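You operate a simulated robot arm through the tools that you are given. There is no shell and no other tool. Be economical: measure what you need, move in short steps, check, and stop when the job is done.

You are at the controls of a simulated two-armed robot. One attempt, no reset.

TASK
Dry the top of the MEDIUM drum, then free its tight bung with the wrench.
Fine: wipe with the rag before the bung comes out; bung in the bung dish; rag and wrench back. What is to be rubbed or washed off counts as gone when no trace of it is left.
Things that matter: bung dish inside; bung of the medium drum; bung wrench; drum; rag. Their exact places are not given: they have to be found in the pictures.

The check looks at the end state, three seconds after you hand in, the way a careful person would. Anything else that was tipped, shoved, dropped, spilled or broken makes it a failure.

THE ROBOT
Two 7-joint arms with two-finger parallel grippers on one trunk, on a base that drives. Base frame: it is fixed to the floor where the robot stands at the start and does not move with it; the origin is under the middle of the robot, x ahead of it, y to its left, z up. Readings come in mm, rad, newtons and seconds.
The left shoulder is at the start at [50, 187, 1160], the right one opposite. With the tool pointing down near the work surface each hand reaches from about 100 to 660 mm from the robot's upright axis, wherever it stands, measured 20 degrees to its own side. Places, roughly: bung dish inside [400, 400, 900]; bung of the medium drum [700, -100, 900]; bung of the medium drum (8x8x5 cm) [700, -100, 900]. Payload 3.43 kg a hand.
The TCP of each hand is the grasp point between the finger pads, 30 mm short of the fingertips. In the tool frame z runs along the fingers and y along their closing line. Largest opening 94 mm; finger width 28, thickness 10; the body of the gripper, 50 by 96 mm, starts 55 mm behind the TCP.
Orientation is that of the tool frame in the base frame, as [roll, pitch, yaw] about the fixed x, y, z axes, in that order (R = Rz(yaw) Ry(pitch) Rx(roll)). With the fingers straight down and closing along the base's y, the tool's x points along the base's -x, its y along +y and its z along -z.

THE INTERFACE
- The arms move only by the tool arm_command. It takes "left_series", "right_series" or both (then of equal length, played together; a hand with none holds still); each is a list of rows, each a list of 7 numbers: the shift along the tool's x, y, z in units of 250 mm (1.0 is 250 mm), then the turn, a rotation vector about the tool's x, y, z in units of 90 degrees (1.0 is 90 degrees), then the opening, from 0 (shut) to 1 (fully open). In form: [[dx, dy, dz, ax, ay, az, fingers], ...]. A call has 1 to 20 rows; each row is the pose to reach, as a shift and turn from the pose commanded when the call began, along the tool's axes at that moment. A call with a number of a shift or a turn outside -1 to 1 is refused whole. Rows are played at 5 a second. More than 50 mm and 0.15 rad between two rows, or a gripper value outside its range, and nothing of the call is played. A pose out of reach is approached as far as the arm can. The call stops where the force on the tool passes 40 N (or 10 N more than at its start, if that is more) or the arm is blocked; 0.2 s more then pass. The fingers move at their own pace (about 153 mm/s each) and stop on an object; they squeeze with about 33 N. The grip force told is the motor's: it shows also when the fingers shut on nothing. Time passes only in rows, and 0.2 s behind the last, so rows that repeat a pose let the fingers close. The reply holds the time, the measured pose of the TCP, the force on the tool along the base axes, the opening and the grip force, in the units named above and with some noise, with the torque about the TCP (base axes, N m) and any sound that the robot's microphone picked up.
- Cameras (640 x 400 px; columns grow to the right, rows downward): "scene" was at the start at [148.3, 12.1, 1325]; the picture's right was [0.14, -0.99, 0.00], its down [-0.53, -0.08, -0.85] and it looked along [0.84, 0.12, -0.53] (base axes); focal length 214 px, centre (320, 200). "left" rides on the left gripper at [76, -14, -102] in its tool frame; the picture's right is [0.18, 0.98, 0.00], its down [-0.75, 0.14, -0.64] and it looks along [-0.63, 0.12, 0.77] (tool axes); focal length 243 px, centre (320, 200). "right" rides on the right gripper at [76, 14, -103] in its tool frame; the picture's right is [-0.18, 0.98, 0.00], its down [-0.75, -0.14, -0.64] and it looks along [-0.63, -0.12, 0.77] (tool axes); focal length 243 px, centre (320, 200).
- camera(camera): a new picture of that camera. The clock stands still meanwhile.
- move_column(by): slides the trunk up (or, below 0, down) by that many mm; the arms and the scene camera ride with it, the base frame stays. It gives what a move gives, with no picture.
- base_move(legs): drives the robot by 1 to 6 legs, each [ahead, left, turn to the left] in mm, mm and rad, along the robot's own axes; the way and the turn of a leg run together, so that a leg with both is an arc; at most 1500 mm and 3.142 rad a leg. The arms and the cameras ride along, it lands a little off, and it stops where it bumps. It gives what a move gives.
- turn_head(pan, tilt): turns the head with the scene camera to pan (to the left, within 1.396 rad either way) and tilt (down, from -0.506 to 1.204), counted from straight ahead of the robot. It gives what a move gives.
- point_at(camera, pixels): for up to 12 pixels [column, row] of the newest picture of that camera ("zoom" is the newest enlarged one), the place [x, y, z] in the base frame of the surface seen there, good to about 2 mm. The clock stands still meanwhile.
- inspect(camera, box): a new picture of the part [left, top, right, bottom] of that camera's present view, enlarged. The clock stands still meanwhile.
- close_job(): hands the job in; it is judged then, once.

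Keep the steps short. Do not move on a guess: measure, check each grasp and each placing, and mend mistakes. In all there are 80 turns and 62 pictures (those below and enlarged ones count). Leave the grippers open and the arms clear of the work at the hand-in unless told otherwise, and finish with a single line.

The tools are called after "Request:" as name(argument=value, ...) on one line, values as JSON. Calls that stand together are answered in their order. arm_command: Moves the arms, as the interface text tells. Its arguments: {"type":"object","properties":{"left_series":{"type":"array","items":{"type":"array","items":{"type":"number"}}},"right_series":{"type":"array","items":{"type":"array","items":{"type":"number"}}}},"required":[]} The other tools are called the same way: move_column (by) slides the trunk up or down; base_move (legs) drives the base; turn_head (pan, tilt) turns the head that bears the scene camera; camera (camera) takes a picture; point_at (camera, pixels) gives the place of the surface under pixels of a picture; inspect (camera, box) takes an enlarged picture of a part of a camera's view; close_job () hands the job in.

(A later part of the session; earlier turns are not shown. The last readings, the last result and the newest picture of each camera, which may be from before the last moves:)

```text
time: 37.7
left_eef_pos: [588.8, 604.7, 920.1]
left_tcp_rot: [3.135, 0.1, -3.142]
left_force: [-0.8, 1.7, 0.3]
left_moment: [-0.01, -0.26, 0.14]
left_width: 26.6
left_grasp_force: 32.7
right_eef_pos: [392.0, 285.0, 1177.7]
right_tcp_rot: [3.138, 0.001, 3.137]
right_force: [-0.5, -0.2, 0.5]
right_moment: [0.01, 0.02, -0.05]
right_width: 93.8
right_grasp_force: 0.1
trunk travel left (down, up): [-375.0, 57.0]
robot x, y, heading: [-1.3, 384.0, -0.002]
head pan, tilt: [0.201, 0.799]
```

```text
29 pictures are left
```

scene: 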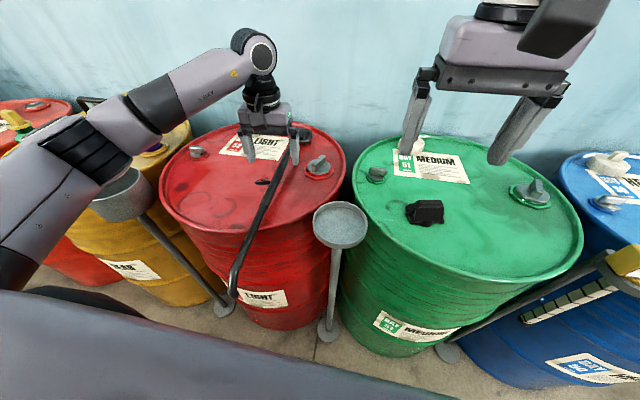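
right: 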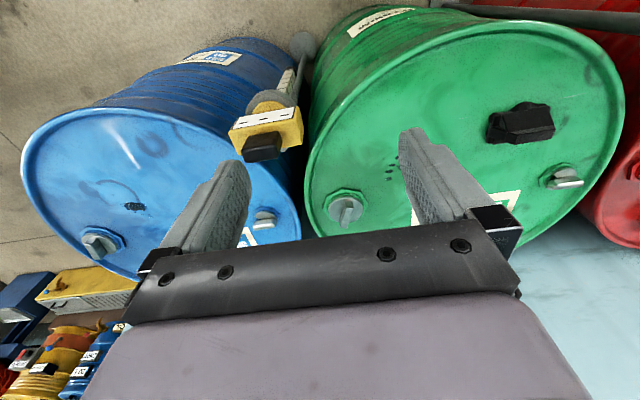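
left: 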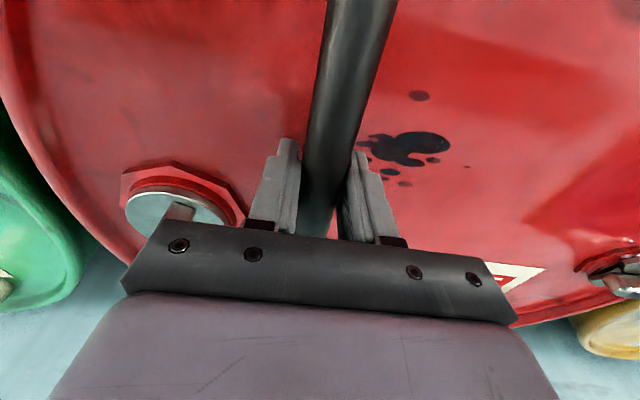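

Gripped at 26.6 mm. Lift 40 mm vertically and read force and torque.

Request:
arm_command(left_series=[[0.003, 0, -0.04, 0, 0, 0, 0], [0.008, 0, -0.08, 0, 0, 0, 0], [0.016, 0, -0.16, 0, 0, 0, 0], [0.016, 0, -0.16, 0, 0, 0, 0]])

Request:
inspect(camera="scene", box=[190, 90, 382, 310])

Request:
point_at(camera="zoom", pixels=[[100, 330], [150, 250], [320, 60]])

```text
time: 38.7
left_eef_pos: [581.7, 607.2, 957.5]
left_tcp_rot: [3.137, 0.1, -3.141]
left_force: [0.3, 0.4, -6.1]
left_moment: [0.0, 0.06, 0.01]
left_width: 26.7
left_grasp_force: 33.0
right_eef_pos: [392.8, 285.6, 1176.2]
right_tcp_rot: [3.138, 0.0, 3.139]
right_force: [0.0, 0.1, 0.1]
right_moment: [0.03, -0.01, 0.05]
right_width: 94.0
right_grasp_force: 0.0
trunk travel left (down, up): [-375.0, 57.0]
robot x, y, heading: [1.6, 380.7, -0.003]
head pan, tilt: [0.201, 0.799]
```

```text
1.82 times, centred on (286, 200) of scene
```

zoom: 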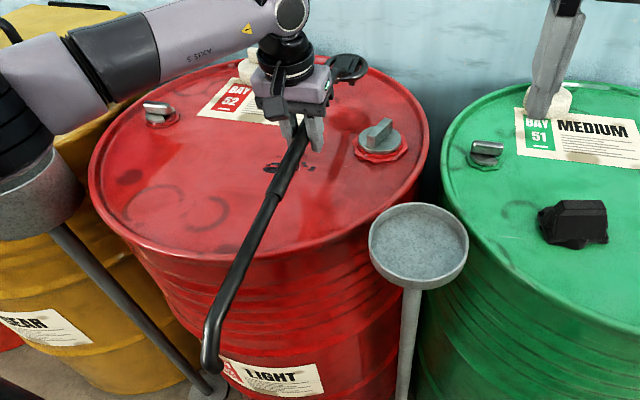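

```text
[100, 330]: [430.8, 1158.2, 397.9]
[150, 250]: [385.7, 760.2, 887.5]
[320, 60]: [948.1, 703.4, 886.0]
```

It weighs about 6 N with almost no torque, so I hold it at its balance point. I'll raise it and tip the head up to see the slot on its underside.

Request:
arm_command(left_series=[[0.037, 0, -0.096, 0, -0.08, 0, 0], [0.073, 0, -0.192, 0, -0.16, 0, 0], [0.11, 0, -0.288, 0, -0.24, 0, 0], [0.146, 0, -0.384, 0, -0.32, 0, 0], [0.183, 0, -0.48, 0, -0.4, 0, 0], [0.22, 0, -0.576, 0, -0.48, 0, 0], [0.256, 0, -0.672, 0, -0.55, 0, 0], [0.256, 0, -0.672, 0, -0.55, 0, 0]])

Request:
camera(camera="scene")

```text
time: 40.5
left_eef_pos: [503.5, 604.4, 1117.7]
left_tcp_rot: [3.131, 0.964, 3.135]
left_force: [0.5, 0.3, -6.4]
left_moment: [0.03, 0.11, 0.04]
left_width: 26.6
left_grasp_force: 33.2
right_eef_pos: [391.6, 285.4, 1178.5]
right_tcp_rot: [3.139, 0.0, 3.139]
right_force: [0.0, 0.2, 0.1]
right_moment: [0.02, -0.04, -0.02]
right_width: 94.1
right_grasp_force: 0.1
trunk travel left (down, up): [-375.0, 57.0]
robot x, y, heading: [-1.3, 380.8, 0.001]
head pan, tilt: [0.201, 0.799]
```

```text
27 pictures are left
```

scene: 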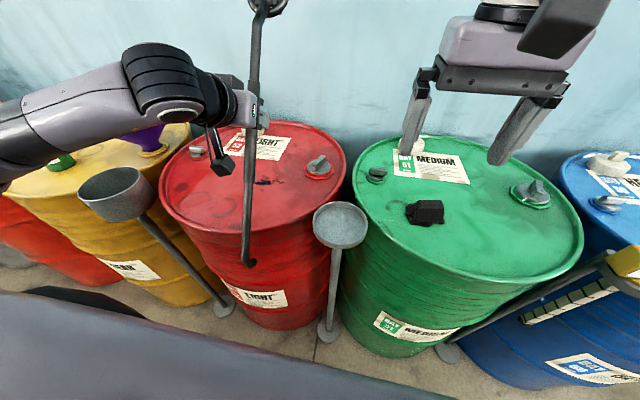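

Head is at the top edge of the view. Tilt the camera up a little and enlarge it.

Request:
turn_head(pan=0.4, tilt=0.3)

Request:
inspect(camera="scene", box=[240, 60, 400, 260])

```text
time: 41.4
left_eef_pos: [503.9, 605.3, 1117.7]
left_tcp_rot: [3.132, 0.963, 3.136]
left_force: [0.9, -0.9, -6.3]
left_moment: [0.01, 0.11, -0.01]
left_width: 26.8
left_grasp_force: 33.2
right_eef_pos: [393.7, 285.3, 1177.7]
right_tcp_rot: [3.14, -0.001, 3.137]
right_force: [-0.1, -1.3, -0.9]
right_moment: [0.0, -0.02, 0.02]
right_width: 94.0
right_grasp_force: 0.0
trunk travel left (down, up): [-375.0, 57.0]
robot x, y, heading: [0.6, 383.6, -0.005]
head pan, tilt: [0.4, 0.3]
```

```text
2.00 times, centred on (320, 160) of scene
```

zoom: 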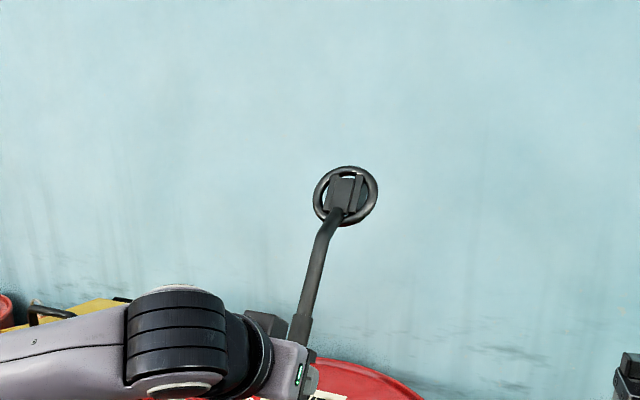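

Request:
inspect(camera="scene", box=[302, 134, 350, 180])

Request:
point_at(camera="zoom", pixels=[[300, 100], [250, 180], [390, 180], [320, 150], [280, 180], [340, 180], [300, 230], [250, 300], [420, 200], [330, 260], [320, 40], [200, 200]])

```text
8.70 times, centred on (326, 157) of scene
```

zoom: 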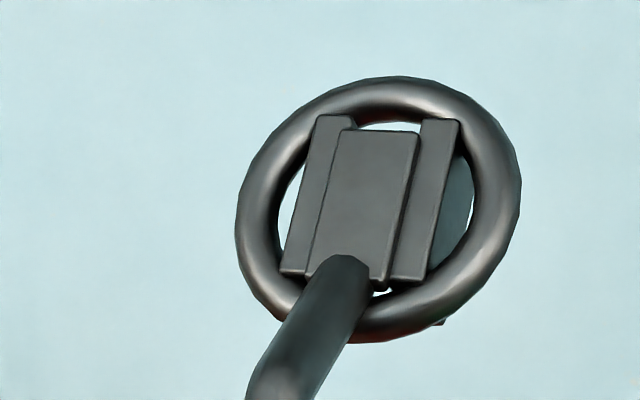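

```text
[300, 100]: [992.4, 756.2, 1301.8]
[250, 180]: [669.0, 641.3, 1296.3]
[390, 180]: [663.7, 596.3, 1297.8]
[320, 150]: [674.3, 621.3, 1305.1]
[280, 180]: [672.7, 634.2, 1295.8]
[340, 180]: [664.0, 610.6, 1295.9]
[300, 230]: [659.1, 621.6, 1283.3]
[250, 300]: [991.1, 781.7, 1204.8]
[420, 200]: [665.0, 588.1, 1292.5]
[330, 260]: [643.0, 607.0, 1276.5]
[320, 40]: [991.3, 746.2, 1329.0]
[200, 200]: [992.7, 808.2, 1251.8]
```

The slot runs parallel to the handle, between the two side cheeks. I'll measure the head's plane to know at what pitch it sits flat.

Request:
point_at(camera="zoom", pixels=[[350, 142], [378, 145], [405, 148], [318, 262], [325, 235], [375, 260], [385, 235], [325, 130], [295, 262], [443, 130], [410, 265], [350, 190]])

```text
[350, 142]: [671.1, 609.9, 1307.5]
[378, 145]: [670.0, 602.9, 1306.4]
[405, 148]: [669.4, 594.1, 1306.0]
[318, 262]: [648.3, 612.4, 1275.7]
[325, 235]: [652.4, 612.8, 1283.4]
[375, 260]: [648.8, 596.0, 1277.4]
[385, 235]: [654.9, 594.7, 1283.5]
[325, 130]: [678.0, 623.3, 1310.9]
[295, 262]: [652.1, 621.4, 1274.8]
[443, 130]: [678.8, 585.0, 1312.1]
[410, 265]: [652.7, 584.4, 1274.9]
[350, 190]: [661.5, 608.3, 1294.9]
```

The head plane is parallel to the bar, with its centre 233 mm ahead of my grip and ~29 mm below it (plate top). The gadget next to the bung limits the swing, so I'll stand back and to the right. Driving back 130 and right 600.

Request:
base_move(legs=[[-130, 0, 0], [0, -600, 0]])

Request:
turn_head(pan=0.15, tilt=0.62)

Request:
camera(camera="scene")

```text
time: 45.7
left_eef_pos: [376.8, 5.6, 1118.0]
left_tcp_rot: [3.133, 0.964, 3.14]
left_force: [-0.8, -0.2, -5.2]
left_moment: [0.0, 0.09, 0.05]
left_width: 26.6
left_grasp_force: 32.7
right_eef_pos: [267.0, -315.7, 1177.7]
right_tcp_rot: [3.141, 0.0, 3.141]
right_force: [-0.2, -0.5, -0.2]
right_moment: [-0.01, 0.02, -0.01]
right_width: 94.2
right_grasp_force: 0.1
trunk travel left (down, up): [-375.0, 57.0]
robot x, y, heading: [-125.2, -220.4, 0.007]
head pan, tilt: [0.4, 0.3]
```

```text
time: 46.5
left_eef_pos: [377.5, 5.1, 1117.9]
left_tcp_rot: [3.134, 0.963, 3.14]
left_force: [0.9, -0.4, -6.2]
left_moment: [-0.02, 0.11, 0.02]
left_width: 26.7
left_grasp_force: 33.0
right_eef_pos: [265.8, -314.4, 1178.3]
right_tcp_rot: [3.14, -0.001, -3.141]
right_force: [-0.7, 0.6, -0.5]
right_moment: [0.04, 0.01, 0.02]
right_width: 94.1
right_grasp_force: 0.1
trunk travel left (down, up): [-375.0, 57.0]
robot x, y, heading: [-127.7, -222.2, 0.004]
head pan, tilt: [0.15, 0.62]
```

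```text
24 pictures are left
```

scene: 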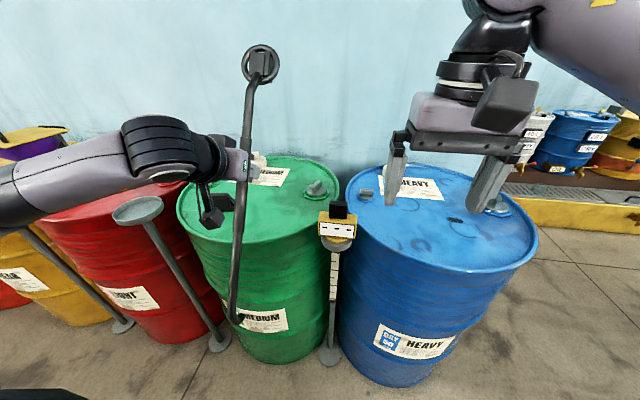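

Now enlarge the bung and the yellow gauge from here.

Request:
inspect(camera="scene", box=[294, 168, 370, 252])

Request:
point_at(camera="scene", pixels=[[322, 218], [354, 220], [330, 217], [350, 217], [338, 204], [322, 233], [353, 237], [338, 220]])

Request:
inspect(camera="scene", box=[301, 174, 337, 206])

```text
4.76 times, centred on (332, 210) of scene
```

zoom: 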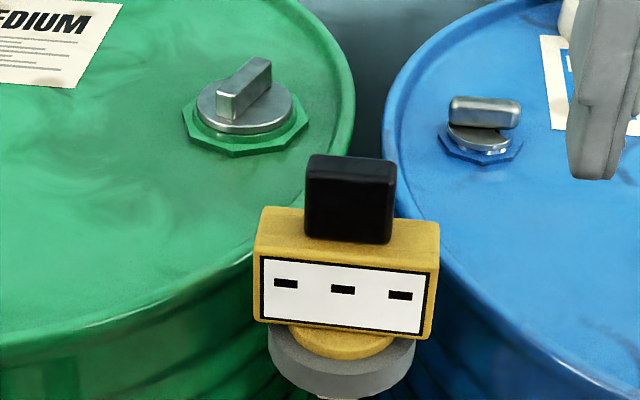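

```text
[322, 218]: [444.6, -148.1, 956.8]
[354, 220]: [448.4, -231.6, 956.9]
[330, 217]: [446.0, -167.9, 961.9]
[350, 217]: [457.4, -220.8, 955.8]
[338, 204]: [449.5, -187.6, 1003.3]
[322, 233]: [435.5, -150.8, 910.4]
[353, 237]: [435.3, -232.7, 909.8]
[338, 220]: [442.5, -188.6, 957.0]
```

```text
12.50 times, centred on (319, 190) of scene
```

zoom: 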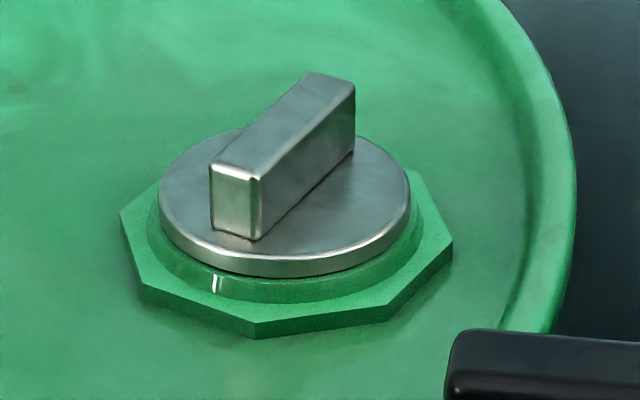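

Measure the ridge edges and disc.

Request:
point_at(camera="zoom", pixels=[[222, 160], [255, 170], [312, 80], [346, 88], [280, 125], [215, 200], [255, 200], [180, 190], [390, 190], [280, 262], [250, 140], [210, 150]])

```text
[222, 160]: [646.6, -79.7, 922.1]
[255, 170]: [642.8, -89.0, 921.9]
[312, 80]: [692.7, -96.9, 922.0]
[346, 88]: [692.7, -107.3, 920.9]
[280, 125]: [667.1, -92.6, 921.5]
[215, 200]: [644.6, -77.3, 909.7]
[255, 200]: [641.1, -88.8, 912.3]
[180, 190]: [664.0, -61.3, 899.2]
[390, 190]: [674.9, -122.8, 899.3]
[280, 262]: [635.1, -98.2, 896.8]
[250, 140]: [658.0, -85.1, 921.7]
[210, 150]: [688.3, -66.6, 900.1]
```

The ridge centre is (669, −93), direction −20°, so the slot fits with the handle toward the robot at yaw 2.787. I'll level the wrench and hover it with its head above the bung.

Request:
arm_command(left_series=[[0.021, -0.007, 0.054, 0.012, 0.0674, 0.023, 0], [0.041, -0.014, 0.108, 0.024, 0.1348, 0.046, 0], [0.062, -0.021, 0.163, 0.036, 0.2021, 0.069, 0], [0.083, -0.028, 0.217, 0.048, 0.2695, 0.092, 0], [0.103, -0.035, 0.271, 0.06, 0.3369, 0.115, 0], [0.124, -0.042, 0.325, 0.072, 0.4043, 0.138, 0], [0.145, -0.049, 0.38, 0.084, 0.4716, 0.161, 0], [0.165, -0.056, 0.434, 0.096, 0.539, 0.184, 0], [0.186, -0.063, 0.488, 0.1081, 0.6064, 0.207, 0], [0.186, -0.063, 0.488, 0.1081, 0.6064, 0.207, 0]])

Request:
camera(camera="scene")

```text
time: 48.7
left_eef_pos: [451.0, -7.7, 1010.4]
left_tcp_rot: [3.137, -0.001, 2.794]
left_force: [0.1, 0.3, -6.9]
left_moment: [0.02, 0.08, 0.03]
left_width: 26.9
left_grasp_force: 32.9
right_eef_pos: [266.8, -314.8, 1177.1]
right_tcp_rot: [3.14, 0.001, -3.14]
right_force: [-0.6, -0.3, 0.3]
right_moment: [0.01, -0.03, 0.04]
right_width: 93.9
right_grasp_force: 0.1
trunk travel left (down, up): [-375.0, 57.0]
robot x, y, heading: [-124.9, -217.8, 0.009]
head pan, tilt: [0.15, 0.62]
```

```text
21 pictures are left
```

scene: 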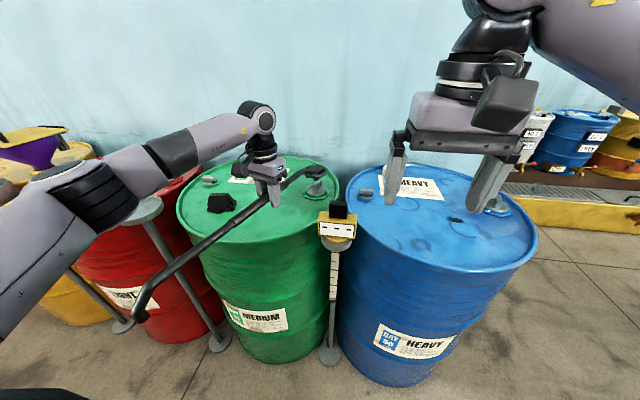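

Good, the head is near the bung. Enlarge the head and bung to check alignment.

Request:
inspect(camera="scene", box=[285, 158, 345, 208])

Request:
point_at(camera="zoom", pixels=[[150, 150], [200, 120], [250, 80], [300, 80], [350, 80], [330, 110], [280, 110], [420, 60], [240, 130], [340, 50], [380, 110], [300, 140]])

```text
8.00 times, centred on (315, 183) of scene
```

zoom: 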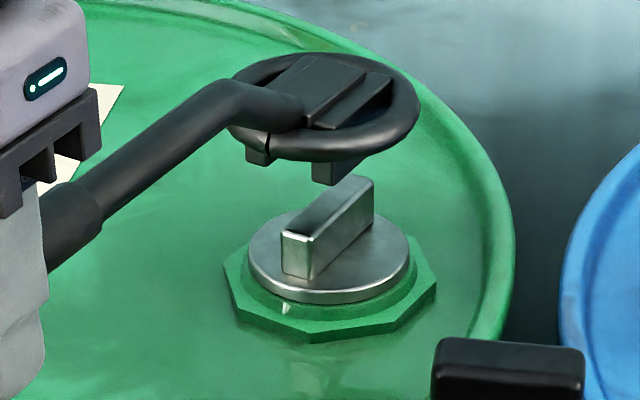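

```text
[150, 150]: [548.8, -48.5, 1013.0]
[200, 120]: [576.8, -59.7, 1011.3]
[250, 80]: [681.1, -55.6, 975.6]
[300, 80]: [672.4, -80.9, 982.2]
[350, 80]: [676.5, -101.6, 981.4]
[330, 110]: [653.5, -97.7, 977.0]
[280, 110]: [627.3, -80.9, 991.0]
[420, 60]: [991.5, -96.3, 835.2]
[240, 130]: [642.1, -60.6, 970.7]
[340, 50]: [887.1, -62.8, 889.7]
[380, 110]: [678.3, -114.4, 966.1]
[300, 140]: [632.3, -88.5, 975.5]
```

The head floats about 2–5 mm off; I'll measure plate and cheek edges precisely.

Request:
point_at(camera="zoom", pixels=[[308, 61], [360, 74], [328, 120], [306, 118], [385, 84], [345, 125], [330, 68], [270, 76], [292, 66], [345, 98]])

```text
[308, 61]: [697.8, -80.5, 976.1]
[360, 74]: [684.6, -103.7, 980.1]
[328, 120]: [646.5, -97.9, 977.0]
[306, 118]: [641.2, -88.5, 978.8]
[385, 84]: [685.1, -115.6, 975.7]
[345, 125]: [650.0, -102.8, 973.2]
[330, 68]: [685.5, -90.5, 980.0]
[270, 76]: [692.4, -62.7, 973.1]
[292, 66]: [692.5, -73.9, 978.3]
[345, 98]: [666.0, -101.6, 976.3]
```

The slot needs a 5 mm sideways shift (tool −y). Then lower 48 mm in small steps, watching force.

Request:
arm_command(left_series=[[-0.003, -0.02, 0.03, 0, 0, 0, 0], [-0.003, -0.02, 0.07, 0, 0, 0, 0], [-0.003, -0.02, 0.11, 0, 0, 0, 0], [-0.003, -0.02, 0.14, 0, 0, 0, 0], [-0.003, -0.02, 0.16, 0, 0, 0, 0], [-0.003, -0.02, 0.18, 0, 0, 0, 0], [-0.003, -0.02, 0.19, 0, 0, 0, 0]])

Request:
inspect(camera="scene", box=[285, 158, 345, 208])

```text
time: 50.3
left_eef_pos: [449.4, -15.1, 961.6]
left_tcp_rot: [3.137, 0.0, 2.795]
left_force: [0.2, 0.9, -6.6]
left_moment: [0.02, 0.03, 0.01]
left_width: 26.7
left_grasp_force: 33.2
right_eef_pos: [266.7, -315.0, 1178.1]
right_tcp_rot: [3.141, -0.001, -3.14]
right_force: [0.3, 0.8, -0.4]
right_moment: [0.02, 0.01, -0.02]
right_width: 94.0
right_grasp_force: 0.0
trunk travel left (down, up): [-375.0, 57.0]
robot x, y, heading: [-128.1, -221.7, 0.005]
head pan, tilt: [0.15, 0.62]
```

```text
8.00 times, centred on (315, 183) of scene
```

zoom: 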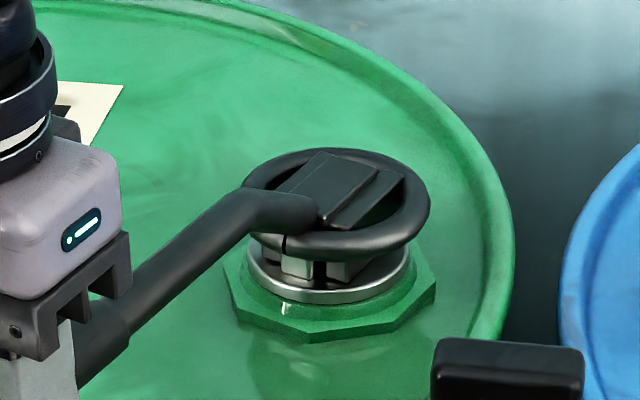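

The ridge is seated between the cheeks. Now press lightly (2 mm) and swing the handle counter‑clockwise around the bung in small steps.

Request:
arm_command(left_series=[[0, 0, 0.01, 0, 0, 0, 0], [-0.001, -0.04, 0.01, 0, 0, -0.028, 0], [-0.0035, -0.081, 0.01, 0, 0, -0.056, 0], [-0.008, -0.122, 0.01, 0, 0, -0.083, 0], [-0.014, -0.162, 0.01, 0, 0, -0.111, 0]])

```text
time: 51.5
left_eef_pos: [439.7, -53.8, 960.8]
left_tcp_rot: [3.138, 0.001, 2.971]
left_force: [-0.1, 2.0, -1.5]
left_moment: [-0.15, -0.95, 0.39]
left_width: 26.8
left_grasp_force: 33.3
right_eef_pos: [265.6, -314.2, 1178.7]
right_tcp_rot: [3.138, 0.0, -3.14]
right_force: [0.1, 0.6, -1.4]
right_moment: [-0.02, 0.02, 0.02]
right_width: 94.0
right_grasp_force: 0.1
trunk travel left (down, up): [-375.0, 57.0]
robot x, y, heading: [-123.3, -223.0, 0.002]
head pan, tilt: [0.15, 0.62]
```

It moved 10° with little force. I'll check whether the bung turned with the head.

Request:
inspect(camera="scene", box=[285, 158, 345, 208])

```text
8.00 times, centred on (315, 183) of scene
```

zoom: 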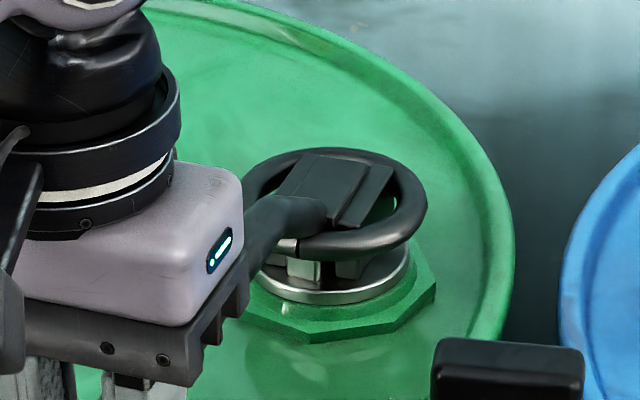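

The ridge seems to have turned with it. Continue 14° more, which stays clear of the yellow gauge.

Request:
arm_command(left_series=[[-0.0017, -0.057, 0, 0, 0, -0.039, 0], [-0.007, -0.114, 0, 0, 0, -0.078, 0], [-0.016, -0.17, 0, 0, 0, -0.117, 0], [-0.028, -0.225, 0, 0, 0, -0.156, 0]])

Request:
inspect(camera="scene", box=[285, 158, 357, 218])

```text
time: 52.5
left_eef_pos: [437.4, -112.5, 958.6]
left_tcp_rot: [3.136, 0.001, -3.067]
left_force: [-2.6, 4.2, -2.0]
left_moment: [0.05, -0.58, 0.58]
left_width: 26.9
left_grasp_force: 33.5
right_eef_pos: [265.6, -313.5, 1177.3]
right_tcp_rot: [3.14, -0.002, -3.14]
right_force: [0.6, -0.1, -0.4]
right_moment: [-0.01, 0.0, 0.01]
right_width: 93.9
right_grasp_force: 0.0
trunk travel left (down, up): [-375.0, 57.0]
robot x, y, heading: [-125.3, -225.0, 0.005]
head pan, tilt: [0.15, 0.62]
```

```text
6.67 times, centred on (321, 188) of scene
```

zoom: 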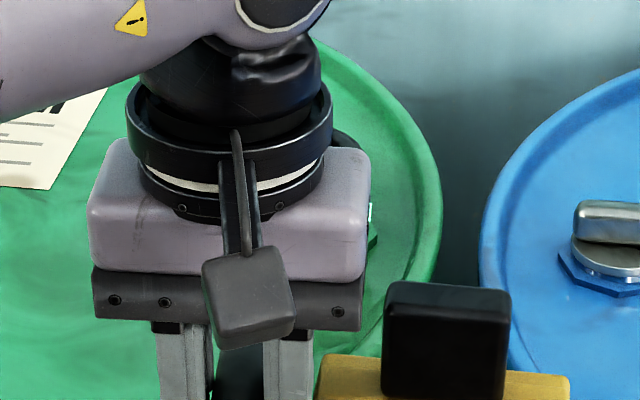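

Turned 24° at about 5 N, clear of the gauge. I'll lift off 50 mm and swing the wrench back to look at the bung.

Request:
arm_command(left_series=[[0, 0, -0.08, 0, 0, 0, 0], [0, 0, -0.16, 0, 0, 0, 0], [0, 0, -0.22, 0, 0, 0, 0], [-0.005, 0.095, -0.22, 0, 0, 0.067, 0], [-0.02, 0.191, -0.22, 0, 0, 0.133, 0], [-0.045, 0.286, -0.22, 0, 0, 0.2, 0], [-0.081, 0.379, -0.22, 0, 0, 0.267, 0]])

Request:
inspect(camera="scene", box=[285, 158, 345, 208])

Request:
point_at(camera="zoom", pixels=[[300, 240], [320, 240], [330, 210], [340, 190], [360, 190], [310, 260]])

```text
time: 54.1
left_eef_pos: [450.0, -14.5, 1013.1]
left_tcp_rot: [3.137, -0.002, 2.792]
left_force: [-0.1, -0.8, -5.4]
left_moment: [0.06, 0.11, -0.03]
left_width: 26.4
left_grasp_force: 33.3
right_eef_pos: [267.6, -314.5, 1178.4]
right_tcp_rot: [-3.141, 0.001, -3.138]
right_force: [-0.6, -0.5, 0.4]
right_moment: [-0.01, -0.02, -0.02]
right_width: 94.3
right_grasp_force: 0.0
trunk travel left (down, up): [-375.0, 57.0]
robot x, y, heading: [-130.3, -219.0, 0.003]
head pan, tilt: [0.15, 0.62]
```

```text
8.00 times, centred on (315, 183) of scene
```

zoom: 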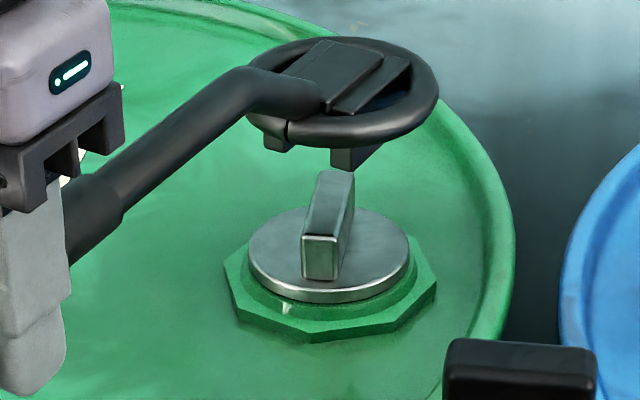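

```text
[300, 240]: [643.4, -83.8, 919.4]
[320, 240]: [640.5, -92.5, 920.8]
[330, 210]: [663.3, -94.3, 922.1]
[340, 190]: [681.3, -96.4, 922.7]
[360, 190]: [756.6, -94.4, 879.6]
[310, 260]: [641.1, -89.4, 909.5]
```

The bung turned with the wrench. I'll measure the ridge's new angle for one more seated swing, to be sure it's free.

Request:
point_at(camera="zoom", pixels=[[306, 236], [334, 237], [324, 176], [350, 178], [328, 205], [306, 250], [334, 250]])

```text
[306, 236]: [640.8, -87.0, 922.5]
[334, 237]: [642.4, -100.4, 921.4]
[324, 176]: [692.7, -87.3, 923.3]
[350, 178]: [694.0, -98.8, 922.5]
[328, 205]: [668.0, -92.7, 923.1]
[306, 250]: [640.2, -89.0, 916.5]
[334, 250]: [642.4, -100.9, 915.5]
```

The ridge has turned 21° and risen 1 mm: it's loose. Now return the wrench: align it to its old heading, raise it, then drive back left and forward.

Request:
arm_command(left_series=[[0.007, 0.018, -0.05, -0.003, -0.016, -0.056, 0], [0.013, 0.036, -0.09, -0.006, -0.032, -0.111, 0], [0.02, 0.055, -0.12, -0.008, -0.048, -0.167, 0], [0.027, 0.073, -0.12, -0.011, -0.064, -0.223, 0], [0.027, 0.073, -0.12, -0.011, -0.064, -0.223, 0]])

Request:
base_move(legs=[[0, 602, 0], [130, 0, 0]])

```text
time: 55.3
left_eef_pos: [449.1, 4.8, 1044.8]
left_tcp_rot: [3.135, 0.101, -3.138]
left_force: [1.1, 0.4, -6.6]
left_moment: [-0.04, 0.09, 0.02]
left_width: 26.7
left_grasp_force: 33.3
right_eef_pos: [267.4, -315.0, 1177.6]
right_tcp_rot: [3.139, 0.002, -3.139]
right_force: [-0.2, -0.2, -0.2]
right_moment: [-0.03, 0.0, -0.01]
right_width: 94.0
right_grasp_force: 0.0
trunk travel left (down, up): [-375.0, 57.0]
robot x, y, heading: [-129.2, -220.8, 0.004]
head pan, tilt: [0.15, 0.62]
```

```text
time: 59.5
left_eef_pos: [579.5, 589.5, 1044.1]
left_tcp_rot: [3.137, 0.101, 3.137]
left_force: [0.9, 0.2, -6.4]
left_moment: [-0.03, 0.16, -0.05]
left_width: 26.6
left_grasp_force: 32.9
right_eef_pos: [395.5, 272.2, 1177.6]
right_tcp_rot: [3.14, -0.001, 3.135]
right_force: [-0.4, 0.1, -0.8]
right_moment: [-0.04, 0.04, 0.03]
right_width: 94.0
right_grasp_force: 0.0
trunk travel left (down, up): [-375.0, 57.0]
robot x, y, heading: [2.2, 371.3, -0.01]
head pan, tilt: [0.15, 0.62]
```

Arrived. Now lower the wrench to its old pose (589, 605, 920) gently.

Request:
arm_command(left_series=[[-0.03, 0.032, 0.08, 0, 0, 0, 0], [-0.02, 0.064, 0.18, 0, 0, 0, 0], [-0.01, 0.064, 0.28, 0, 0, 0, 0], [0.0, 0.064, 0.38, 0, 0, 0, 0], [0.008, 0.064, 0.45, 0, 0, 0, 0], [0.01, 0.064, 0.475, 0, 0, 0, 0], [0.011, 0.064, 0.489, 0, 0, 0, 0], [0.011, 0.064, 0.494, 0, 0, 0, 0]])

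Request:
camera(camera="scene")

```text
time: 61.3
left_eef_pos: [588.8, 606.3, 922.2]
left_tcp_rot: [3.136, 0.102, 3.136]
left_force: [0.1, 1.2, -0.5]
left_moment: [0.05, 1.04, -0.21]
left_width: 26.8
left_grasp_force: 33.5
right_eef_pos: [394.9, 271.8, 1177.9]
right_tcp_rot: [3.139, 0.0, 3.138]
right_force: [-0.8, 0.0, 0.0]
right_moment: [-0.02, 0.01, 0.0]
right_width: 94.0
right_grasp_force: 0.0
trunk travel left (down, up): [-375.0, 57.0]
robot x, y, heading: [4.2, 368.4, 0.001]
head pan, tilt: [0.15, 0.62]
```

```text
15 pictures are left
```

scene: 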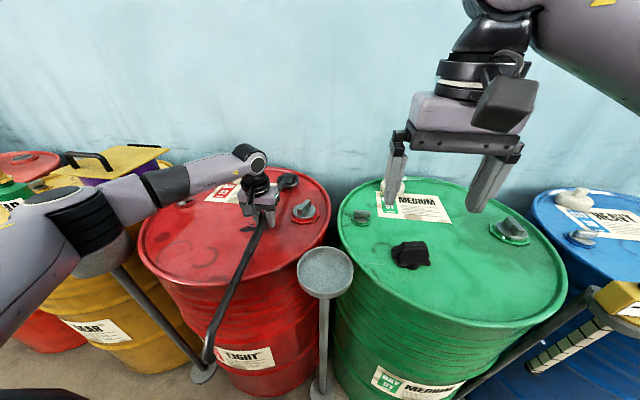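

The drum now carries the weight, so 1–2 mm more, then release and rise.

Request:
arm_command(left_series=[[0, 0, 0.006, 0, 0, 0, 0], [0, 0, 0.008, 0, 0, 0, 0], [0, 0, 0.008, 0, 0, 0, 0.5], [0, 0, 0.008, 0, 0, 0, 1], [0, 0, 0.008, 0, 0, 0, 1], [0, 0, -0.1, 0, 0, 0, 1], [0, 0, -0.25, 0, 0, 0, 1], [0, 0, -0.4, 0, 0.04, 0, 1]])

Request:
camera(camera="left")

Request:
point_at(camera="scene", pixels=[[208, 350], [222, 310], [250, 245], [288, 180]])

```text
time: 63.1
left_eef_pos: [578.1, 604.3, 1024.4]
left_tcp_rot: [3.137, 0.04, 3.135]
left_force: [0.7, 0.6, 0.2]
left_moment: [0.0, -0.03, -0.02]
left_width: 94.1
left_grasp_force: 0.0
right_eef_pos: [393.9, 271.6, 1176.6]
right_tcp_rot: [3.141, 0.0, 3.136]
right_force: [-0.1, 0.6, -0.3]
right_moment: [-0.02, 0.03, 0.01]
right_width: 93.9
right_grasp_force: 0.1
trunk travel left (down, up): [-375.0, 57.0]
robot x, y, heading: [1.4, 374.0, -0.007]
head pan, tilt: [0.15, 0.62]
```

```text
14 pictures are left
```

left: 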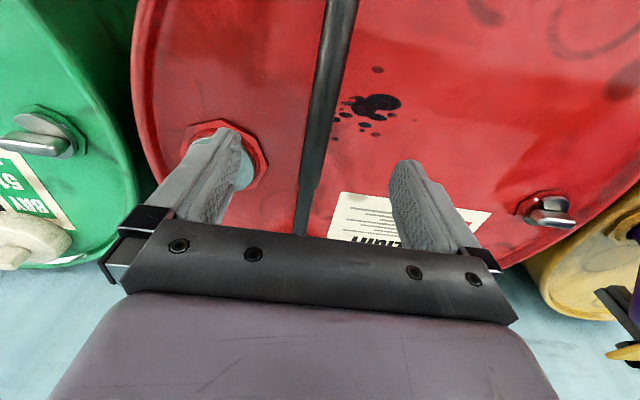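

```text
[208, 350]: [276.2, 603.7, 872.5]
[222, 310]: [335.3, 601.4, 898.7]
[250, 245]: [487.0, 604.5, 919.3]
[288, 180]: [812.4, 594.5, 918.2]
```

The wrench lies exactly as it did before. Next the bung by hand: drive 604 right, then 85 forward, so the left hand can reach it pointing straight down.

Request:
base_move(legs=[[0, -604, 0], [60, 0, 0]])

Request:
camera(camera="left")

```text
time: 67.1
left_eef_pos: [636.4, -6.7, 1023.6]
left_tcp_rot: [3.135, 0.038, -3.13]
left_force: [0.0, -0.6, -0.8]
left_moment: [-0.02, 0.03, 0.05]
left_width: 94.0
left_grasp_force: 0.0
right_eef_pos: [457.6, -342.1, 1176.5]
right_tcp_rot: [3.14, 0.002, -3.131]
right_force: [0.2, 0.7, -0.4]
right_moment: [-0.01, 0.02, -0.02]
right_width: 94.2
right_grasp_force: 0.0
trunk travel left (down, up): [-375.0, 57.0]
robot x, y, heading: [64.9, -251.2, 0.017]
head pan, tilt: [0.15, 0.62]
```

```text
13 pictures are left
```

left: 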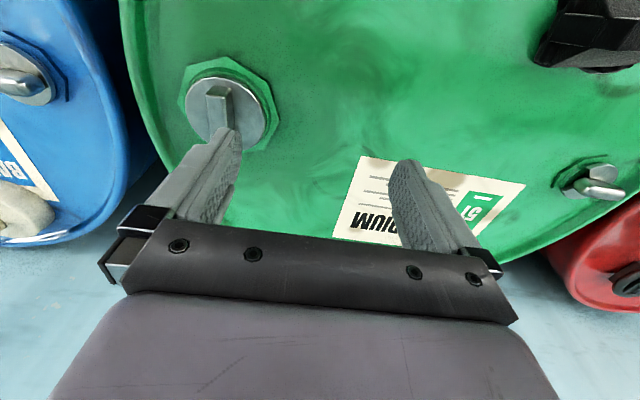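

No bump. Move the left hand over the bung (668, −93), tool vertical.

Request:
arm_command(left_series=[[-0.03, -0.09, 0, 0, 0.012, 0.003, 1], [-0.06, -0.18, 0, 0, 0.024, 0.007, 1], [-0.09, -0.27, 0.04, 0, 0.024, 0.007, 1], [-0.117, -0.348, 0.1, 0, 0.024, 0.007, 1], [-0.117, -0.348, 0.141, 0, 0.024, 0.007, 1]])

Request:
camera(camera="left")

```text
time: 68.3
left_eef_pos: [668.3, -91.4, 988.5]
left_tcp_rot: [3.136, 0.004, -3.141]
left_force: [0.5, -0.6, -1.1]
left_moment: [-0.01, 0.01, 0.01]
left_width: 93.7
left_grasp_force: 0.0
right_eef_pos: [458.0, -342.5, 1177.5]
right_tcp_rot: [3.139, -0.001, -3.131]
right_force: [0.6, 0.6, 0.7]
right_moment: [0.01, 0.01, 0.02]
right_width: 94.0
right_grasp_force: 0.1
trunk travel left (down, up): [-375.0, 57.0]
robot x, y, heading: [63.0, -251.5, 0.014]
head pan, tilt: [0.15, 0.62]
```

```text
12 pictures are left
```

left: 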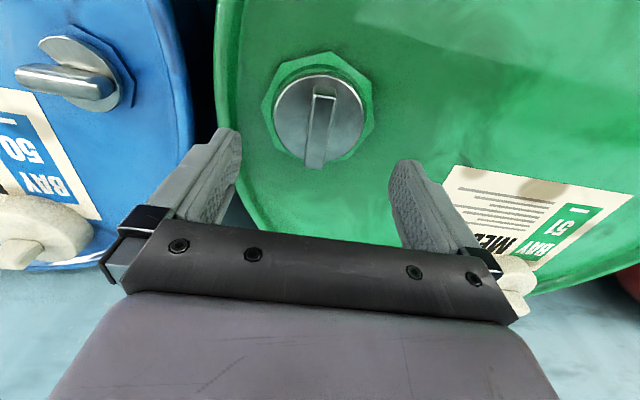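

The ridge sits between the fingers. Check its position, then lower to TCP z≈933 (tips 3 mm above the disc).

Request:
point_at(camera="left", pixels=[[322, 100], [313, 160], [318, 130], [290, 120]])

Request:
arm_command(left_series=[[0, 0, 0.08, 0, 0, 0, 0.6], [0, 0, 0.15, 0, 0, 0, 0.6], [0, 0, 0.19, 0, 0, 0, 0.6], [0, 0, 0.22, 0, 0, 0, 0.6], [0, 0, 0.22, 0, 0, 0, 0], [0, 0, 0.22, 0, 0, 0, 0], [0, 0, 0.22, 0, 0, 0, 0]])

```text
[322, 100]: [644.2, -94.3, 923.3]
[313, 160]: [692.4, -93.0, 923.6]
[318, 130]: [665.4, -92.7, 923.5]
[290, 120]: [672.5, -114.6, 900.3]
```

```text
time: 69.9
left_eef_pos: [667.6, -92.2, 935.2]
left_tcp_rot: [3.138, 0.002, -3.14]
left_force: [-0.2, 1.5, -0.1]
left_moment: [-0.08, -0.01, 0.01]
left_width: 16.6
left_grasp_force: 32.6
right_eef_pos: [457.2, -342.0, 1179.4]
right_tcp_rot: [3.139, 0.0, -3.131]
right_force: [-0.2, -0.8, 0.3]
right_moment: [0.01, -0.03, 0.0]
right_width: 94.0
right_grasp_force: 0.1
trunk travel left (down, up): [-375.0, 57.0]
robot x, y, heading: [65.8, -254.3, 0.012]
head pan, tilt: [0.15, 0.62]
```

The ridge is gripped (16.6 mm). Turn counter‑clockwise 45° and read the torque.

Request:
arm_command(left_series=[[0, 0, 0, 0, 0, -0.083, 0], [0, 0, 0, 0, 0, -0.167, 0], [0, 0, -0.001, 0, 0, -0.25, 0], [0, 0, -0.001, 0, 0, -0.333, 0], [0, 0, -0.002, 0, 0, -0.417, 0], [0, 0, -0.002, 0, 0, -0.5, 0]])

Request:
camera(camera="left")

```text
time: 71.3
left_eef_pos: [667.5, -94.3, 936.2]
left_tcp_rot: [-3.139, 0.007, -2.354]
left_force: [6.3, -6.0, 6.8]
left_moment: [-0.56, 0.32, -0.01]
left_width: 16.4
left_grasp_force: 32.9
right_eef_pos: [456.7, -343.1, 1177.4]
right_tcp_rot: [3.139, 0.001, -3.131]
right_force: [-0.3, -0.5, -0.1]
right_moment: [0.0, 0.02, 0.05]
right_width: 94.0
right_grasp_force: 0.0
trunk travel left (down, up): [-375.0, 57.0]
robot x, y, heading: [65.9, -251.0, 0.006]
head pan, tilt: [0.15, 0.62]
```

```text
11 pictures are left
```

left: 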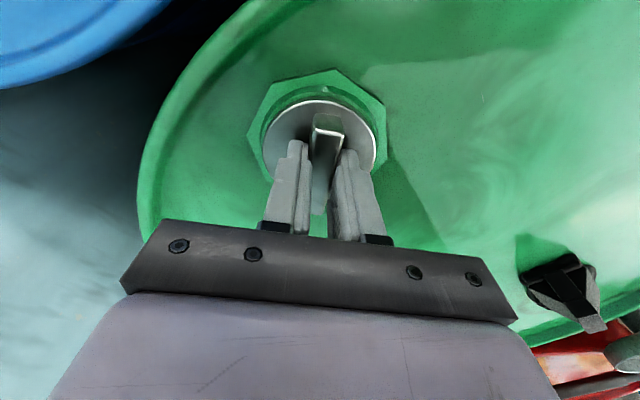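

The bung turns freely with the hand and is pushing upward a little. Turn another 45° while rising a few mm.

Request:
arm_command(left_series=[[0, 0, -0.006, 0, 0, -0.083, 0], [0, 0, -0.01, 0, 0, -0.167, 0], [0, 0, -0.014, 0, 0, -0.25, 0], [0, 0, -0.018, 0, 0, -0.333, 0], [0, 0, -0.022, 0, 0, -0.417, 0], [0, 0, -0.026, 0, 0, -0.5, 0]])

```text
time: 72.7
left_eef_pos: [669.2, -95.5, 937.9]
left_tcp_rot: [-3.139, 0.003, -1.568]
left_force: [17.6, -18.6, -15.7]
left_moment: [0.16, -0.32, -0.06]
left_width: 16.2
left_grasp_force: 33.2
right_eef_pos: [460.6, -343.5, 1176.4]
right_tcp_rot: [3.139, -0.002, -3.13]
right_force: [0.3, 0.0, 0.0]
right_moment: [0.03, -0.02, 0.04]
right_width: 93.7
right_grasp_force: 0.1
trunk travel left (down, up): [-375.0, 57.0]
robot x, y, heading: [61.5, -250.6, 0.009]
head pan, tilt: [0.15, 0.62]
```

The thread still holds, 111° turned so far. I'll ease the side load and turn on by another 45° to learn the wrist's range.

Request:
arm_command(left_series=[[0.008, -0.008, 0.012, 0, 0, 0, 0], [0.008, -0.008, 0.01, 0, 0, -0.083, 0], [0.008, -0.008, 0.009, 0, 0, -0.167, 0], [0.008, -0.008, 0.008, 0, 0, -0.25, 0], [0.008, -0.008, 0.007, 0, 0, -0.333, 0], [0.008, -0.008, 0.006, 0, 0, -0.417, 0], [0.008, -0.008, 0.005, 0, 0, -0.5, 0]])

```text
time: 74.3
left_eef_pos: [668.9, -94.3, 940.4]
left_tcp_rot: [-3.134, 0.001, -0.783]
left_force: [0.5, 0.4, -2.2]
left_moment: [0.0, 0.03, 0.01]
left_width: 16.3
left_grasp_force: 33.0
right_eef_pos: [457.0, -341.8, 1178.9]
right_tcp_rot: [3.14, 0.001, -3.131]
right_force: [1.2, 0.2, -0.8]
right_moment: [0.01, 0.0, -0.03]
right_width: 94.2
right_grasp_force: 0.1
trunk travel left (down, up): [-375.0, 57.0]
robot x, y, heading: [64.0, -252.7, 0.012]
head pan, tilt: [0.15, 0.62]
```

The forces dropped to about −2 N, likely just the bung's weight. Lift 40 mm and look.

Request:
arm_command(left_series=[[0, 0, -0.02, 0, 0, 0, 0], [0, 0, -0.05, 0, 0, 0, 0], [0, 0, -0.1, 0, 0, 0, 0], [0, 0, -0.2, 0, 0, 0, 0], [0, 0, -0.32, 0, 0, 0, 0]])

Request:
camera(camera="left")

```text
time: 75.5
left_eef_pos: [668.2, -95.2, 1022.6]
left_tcp_rot: [-3.136, 0.002, -0.786]
left_force: [0.6, -0.7, -1.0]
left_moment: [-0.01, 0.01, -0.02]
left_width: 16.3
left_grasp_force: 33.1
right_eef_pos: [456.2, -342.4, 1177.6]
right_tcp_rot: [-3.141, 0.003, -3.131]
right_force: [-0.2, 0.5, -0.4]
right_moment: [-0.01, 0.0, 0.04]
right_width: 94.1
right_grasp_force: 0.1
trunk travel left (down, up): [-375.0, 57.0]
robot x, y, heading: [65.0, -249.3, 0.01]
head pan, tilt: [0.15, 0.62]
```

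```text
10 pictures are left
```

left: 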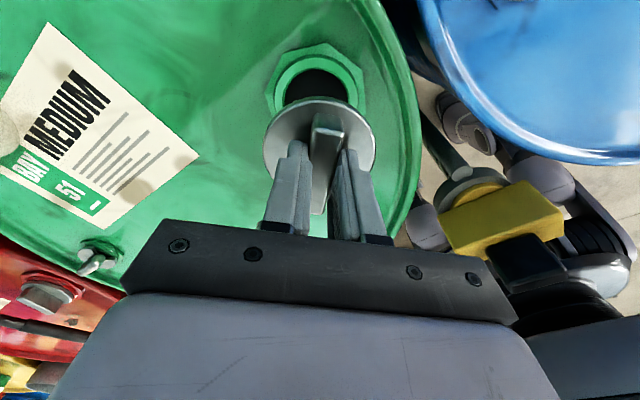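

The bung is out, and the hole is open at (315, 85). Raise a bit more, then drive back and left toward the dish (centre ≈ (443, 413), floor z≈909).

Request:
arm_command(left_series=[[0, 0, -0.08, 0, 0, 0.06, 0], [0, 0, -0.16, 0, 0, 0.12, 0]])

Request:
base_move(legs=[[-65, 0, 0], [0, 480, 0]])

Request:
camera(camera="scene")

```text
time: 76.1
left_eef_pos: [670.2, -96.1, 1058.0]
left_tcp_rot: [-3.138, 0.003, -0.975]
left_force: [-1.0, 0.2, -1.7]
left_moment: [0.01, 0.0, 0.01]
left_width: 16.4
left_grasp_force: 33.0
right_eef_pos: [457.7, -342.7, 1177.8]
right_tcp_rot: [3.141, 0.001, -3.131]
right_force: [0.2, 0.2, 0.6]
right_moment: [0.0, 0.01, 0.02]
right_width: 94.0
right_grasp_force: 0.0
trunk travel left (down, up): [-375.0, 57.0]
robot x, y, heading: [63.3, -250.5, 0.01]
head pan, tilt: [0.15, 0.62]
```

```text
time: 79.5
left_eef_pos: [596.6, 377.8, 1058.4]
left_tcp_rot: [-3.139, 0.001, -0.971]
left_force: [-0.2, -0.2, -1.6]
left_moment: [-0.03, 0.0, -0.03]
left_width: 16.4
left_grasp_force: 33.1
right_eef_pos: [384.4, 130.8, 1178.3]
right_tcp_rot: [3.14, 0.0, -3.128]
right_force: [0.0, 0.0, 0.3]
right_moment: [0.0, -0.01, 0.0]
right_width: 93.9
right_grasp_force: 0.0
trunk travel left (down, up): [-375.0, 57.0]
robot x, y, heading: [-9.0, 222.6, 0.021]
head pan, tilt: [0.15, 0.62]
```

```text
9 pictures are left
```

scene: 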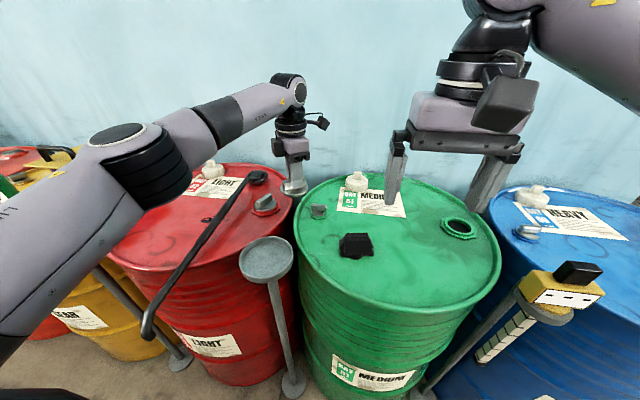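

All is in order: the hole is open, the wrench and rag are in place, and the gauge is upright. Measure the dish rim and floor.

Request:
point_at(camera="scene", pixels=[[266, 238], [292, 258], [240, 258], [266, 275], [266, 258], [255, 255], [280, 255], [266, 248], [266, 268]])

```text
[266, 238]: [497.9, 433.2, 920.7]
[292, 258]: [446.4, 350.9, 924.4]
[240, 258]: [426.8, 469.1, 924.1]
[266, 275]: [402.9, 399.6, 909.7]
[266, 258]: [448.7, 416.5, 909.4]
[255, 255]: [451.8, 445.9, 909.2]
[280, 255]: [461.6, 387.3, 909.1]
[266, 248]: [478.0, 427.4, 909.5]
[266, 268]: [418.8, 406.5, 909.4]
```

Dish centre is (441, 411), floor 909. Move above it while still high.

Request:
arm_command(left_series=[[-0.092, 0.088, 0, 0, 0, 0.076, 0], [-0.184, 0.176, 0, 0, 0, 0.152, 0], [-0.277, 0.263, 0, 0, 0, 0.228, 0], [-0.369, 0.351, 0.0, 0, 0, 0.304, 0], [-0.461, 0.439, 0.0, 0, 0, 0.38, 0], [-0.461, 0.439, 0.1, 0, 0, 0.38, 0]])

Request:
inspect(camera="scene", box=[200, 180, 336, 300])

```text
time: 81.0
left_eef_pos: [439.3, 412.7, 1033.3]
left_tcp_rot: [-3.14, 0.005, -1.568]
left_force: [0.1, 0.2, -1.1]
left_moment: [0.01, 0.03, -0.04]
left_width: 16.2
left_grasp_force: 33.0
right_eef_pos: [386.1, 130.0, 1177.4]
right_tcp_rot: [3.139, 0.0, -3.127]
right_force: [0.3, 0.3, 0.0]
right_moment: [0.03, -0.01, -0.01]
right_width: 94.0
right_grasp_force: 0.1
trunk travel left (down, up): [-375.0, 57.0]
robot x, y, heading: [-5.6, 218.6, 0.013]
head pan, tilt: [0.15, 0.62]
```

```text
3.33 times, centred on (268, 240) of scene
```

zoom: 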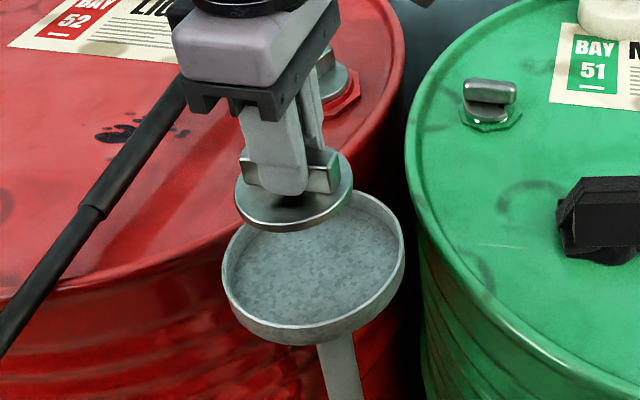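

Centred above the dish. Lower in small steps to about z 975 and read the force.

Request:
arm_command(left_series=[[-0.004, -0.004, 0.08, 0, 0, 0, 0], [-0.004, -0.004, 0.14, 0, 0, 0, 0], [-0.004, -0.004, 0.19, 0, 0, 0, 0], [-0.004, -0.004, 0.22, 0, 0, 0, 0], [-0.004, -0.004, 0.24, 0, 0, 0, 0]])

Request:
inspect(camera="scene", box=[200, 180, 336, 300])

```text
time: 82.2
left_eef_pos: [442.0, 413.2, 974.7]
left_tcp_rot: [-3.14, 0.004, -1.568]
left_force: [1.1, -0.6, -1.1]
left_moment: [0.0, 0.04, 0.02]
left_width: 16.4
left_grasp_force: 32.9
right_eef_pos: [386.8, 130.9, 1178.6]
right_tcp_rot: [3.139, 0.0, -3.127]
right_force: [0.5, 0.2, 0.4]
right_moment: [0.01, -0.01, -0.01]
right_width: 93.9
right_grasp_force: 0.0
trunk travel left (down, up): [-375.0, 57.0]
robot x, y, heading: [-7.5, 218.0, 0.019]
head pan, tilt: [0.15, 0.62]
```

```text
3.33 times, centred on (268, 240) of scene
```

zoom: 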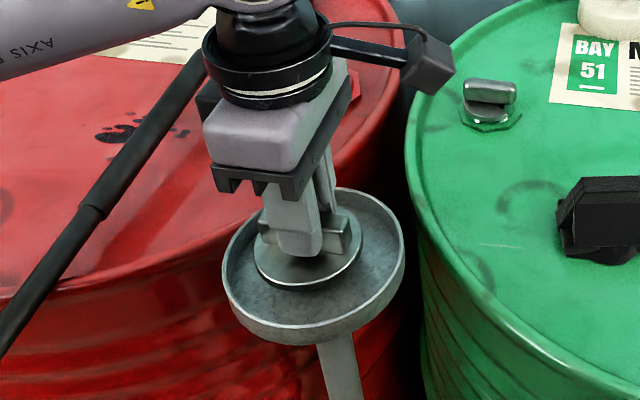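

Not touching yet. Continue down in 3 mm steps to feel the floor.

Request:
arm_command(left_series=[[0, 0, 0.014, 0, 0, 0, 0], [0, 0, 0.028, 0, 0, 0, 0], [0, 0, 0.04, 0, 0, 0, 0], [0, 0, 0.05, 0, 0, 0, 0]])

```text
time: 83.2
left_eef_pos: [441.3, 411.8, 965.1]
left_tcp_rot: [-3.131, 0.005, -1.565]
left_force: [-4.7, 5.4, 22.9]
left_moment: [0.42, 0.39, 0.0]
left_width: 16.4
left_grasp_force: 32.8
right_eef_pos: [382.5, 130.1, 1178.4]
right_tcp_rot: [3.138, 0.003, -3.126]
right_force: [0.5, 0.1, 0.3]
right_moment: [0.05, 0.02, 0.01]
right_width: 94.0
right_grasp_force: 0.0
trunk travel left (down, up): [-375.0, 57.0]
robot x, y, heading: [-6.7, 222.5, 0.022]
head pan, tilt: [0.15, 0.62]
```

The bung rests on the dish floor. Ease up 2 mm, open, and rise.

Request:
arm_command(left_series=[[0, 0, -0.008, 0, 0, 0, 0], [0, 0, -0.008, 0, 0, 0, 0.3], [0, 0, -0.008, 0, 0, 0, 0.5], [0, 0, -0.008, 0, 0, 0, 0.5], [0, 0, -0.08, 0, 0, 0, 0.5], [0, 0, -0.2, 0, 0, 0, 0.7], [0, 0, -0.36, 0, 0, 0, 1], [0.1, 0, -0.5, 0, 0, 0, 1]])

Request:
inspect(camera="scene", box=[200, 180, 336, 300])

```text
time: 85.0
left_eef_pos: [440.7, 383.1, 1083.7]
left_tcp_rot: [-3.141, 0.006, -1.566]
left_force: [0.0, -0.4, -1.0]
left_moment: [0.02, 0.01, 0.0]
left_width: 94.1
left_grasp_force: 0.1
right_eef_pos: [384.8, 129.9, 1177.8]
right_tcp_rot: [3.142, 0.0, -3.128]
right_force: [-0.3, 0.9, -0.1]
right_moment: [0.04, -0.04, -0.01]
right_width: 94.2
right_grasp_force: 0.1
trunk travel left (down, up): [-375.0, 57.0]
robot x, y, heading: [-7.2, 221.1, 0.011]
head pan, tilt: [0.15, 0.62]
```

```text
3.33 times, centred on (268, 240) of scene
```

zoom: 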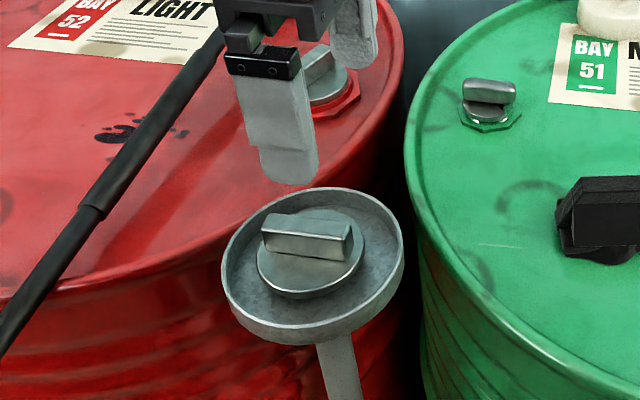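

The bung is in the dish. One last close look at the drum top for any trace of wet.

Request:
inspect(camera="scene", box=[330, 190, 490, 300])

Request:
camera(camera="right")

```text
3.64 times, centred on (410, 245) of scene
```

zoom: 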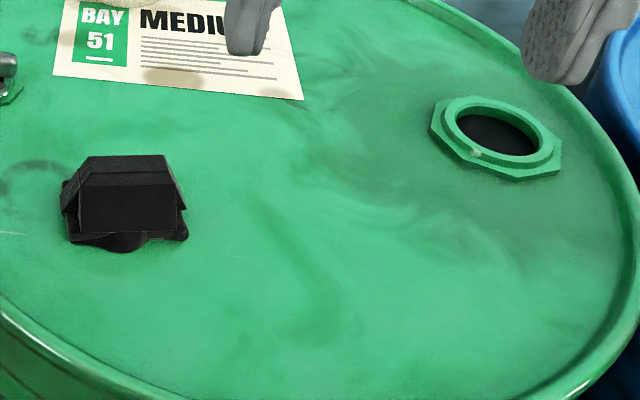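

```text
4 pictures are left
```

right: 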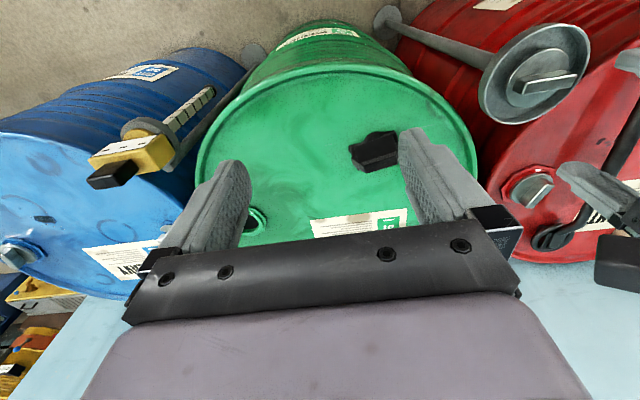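

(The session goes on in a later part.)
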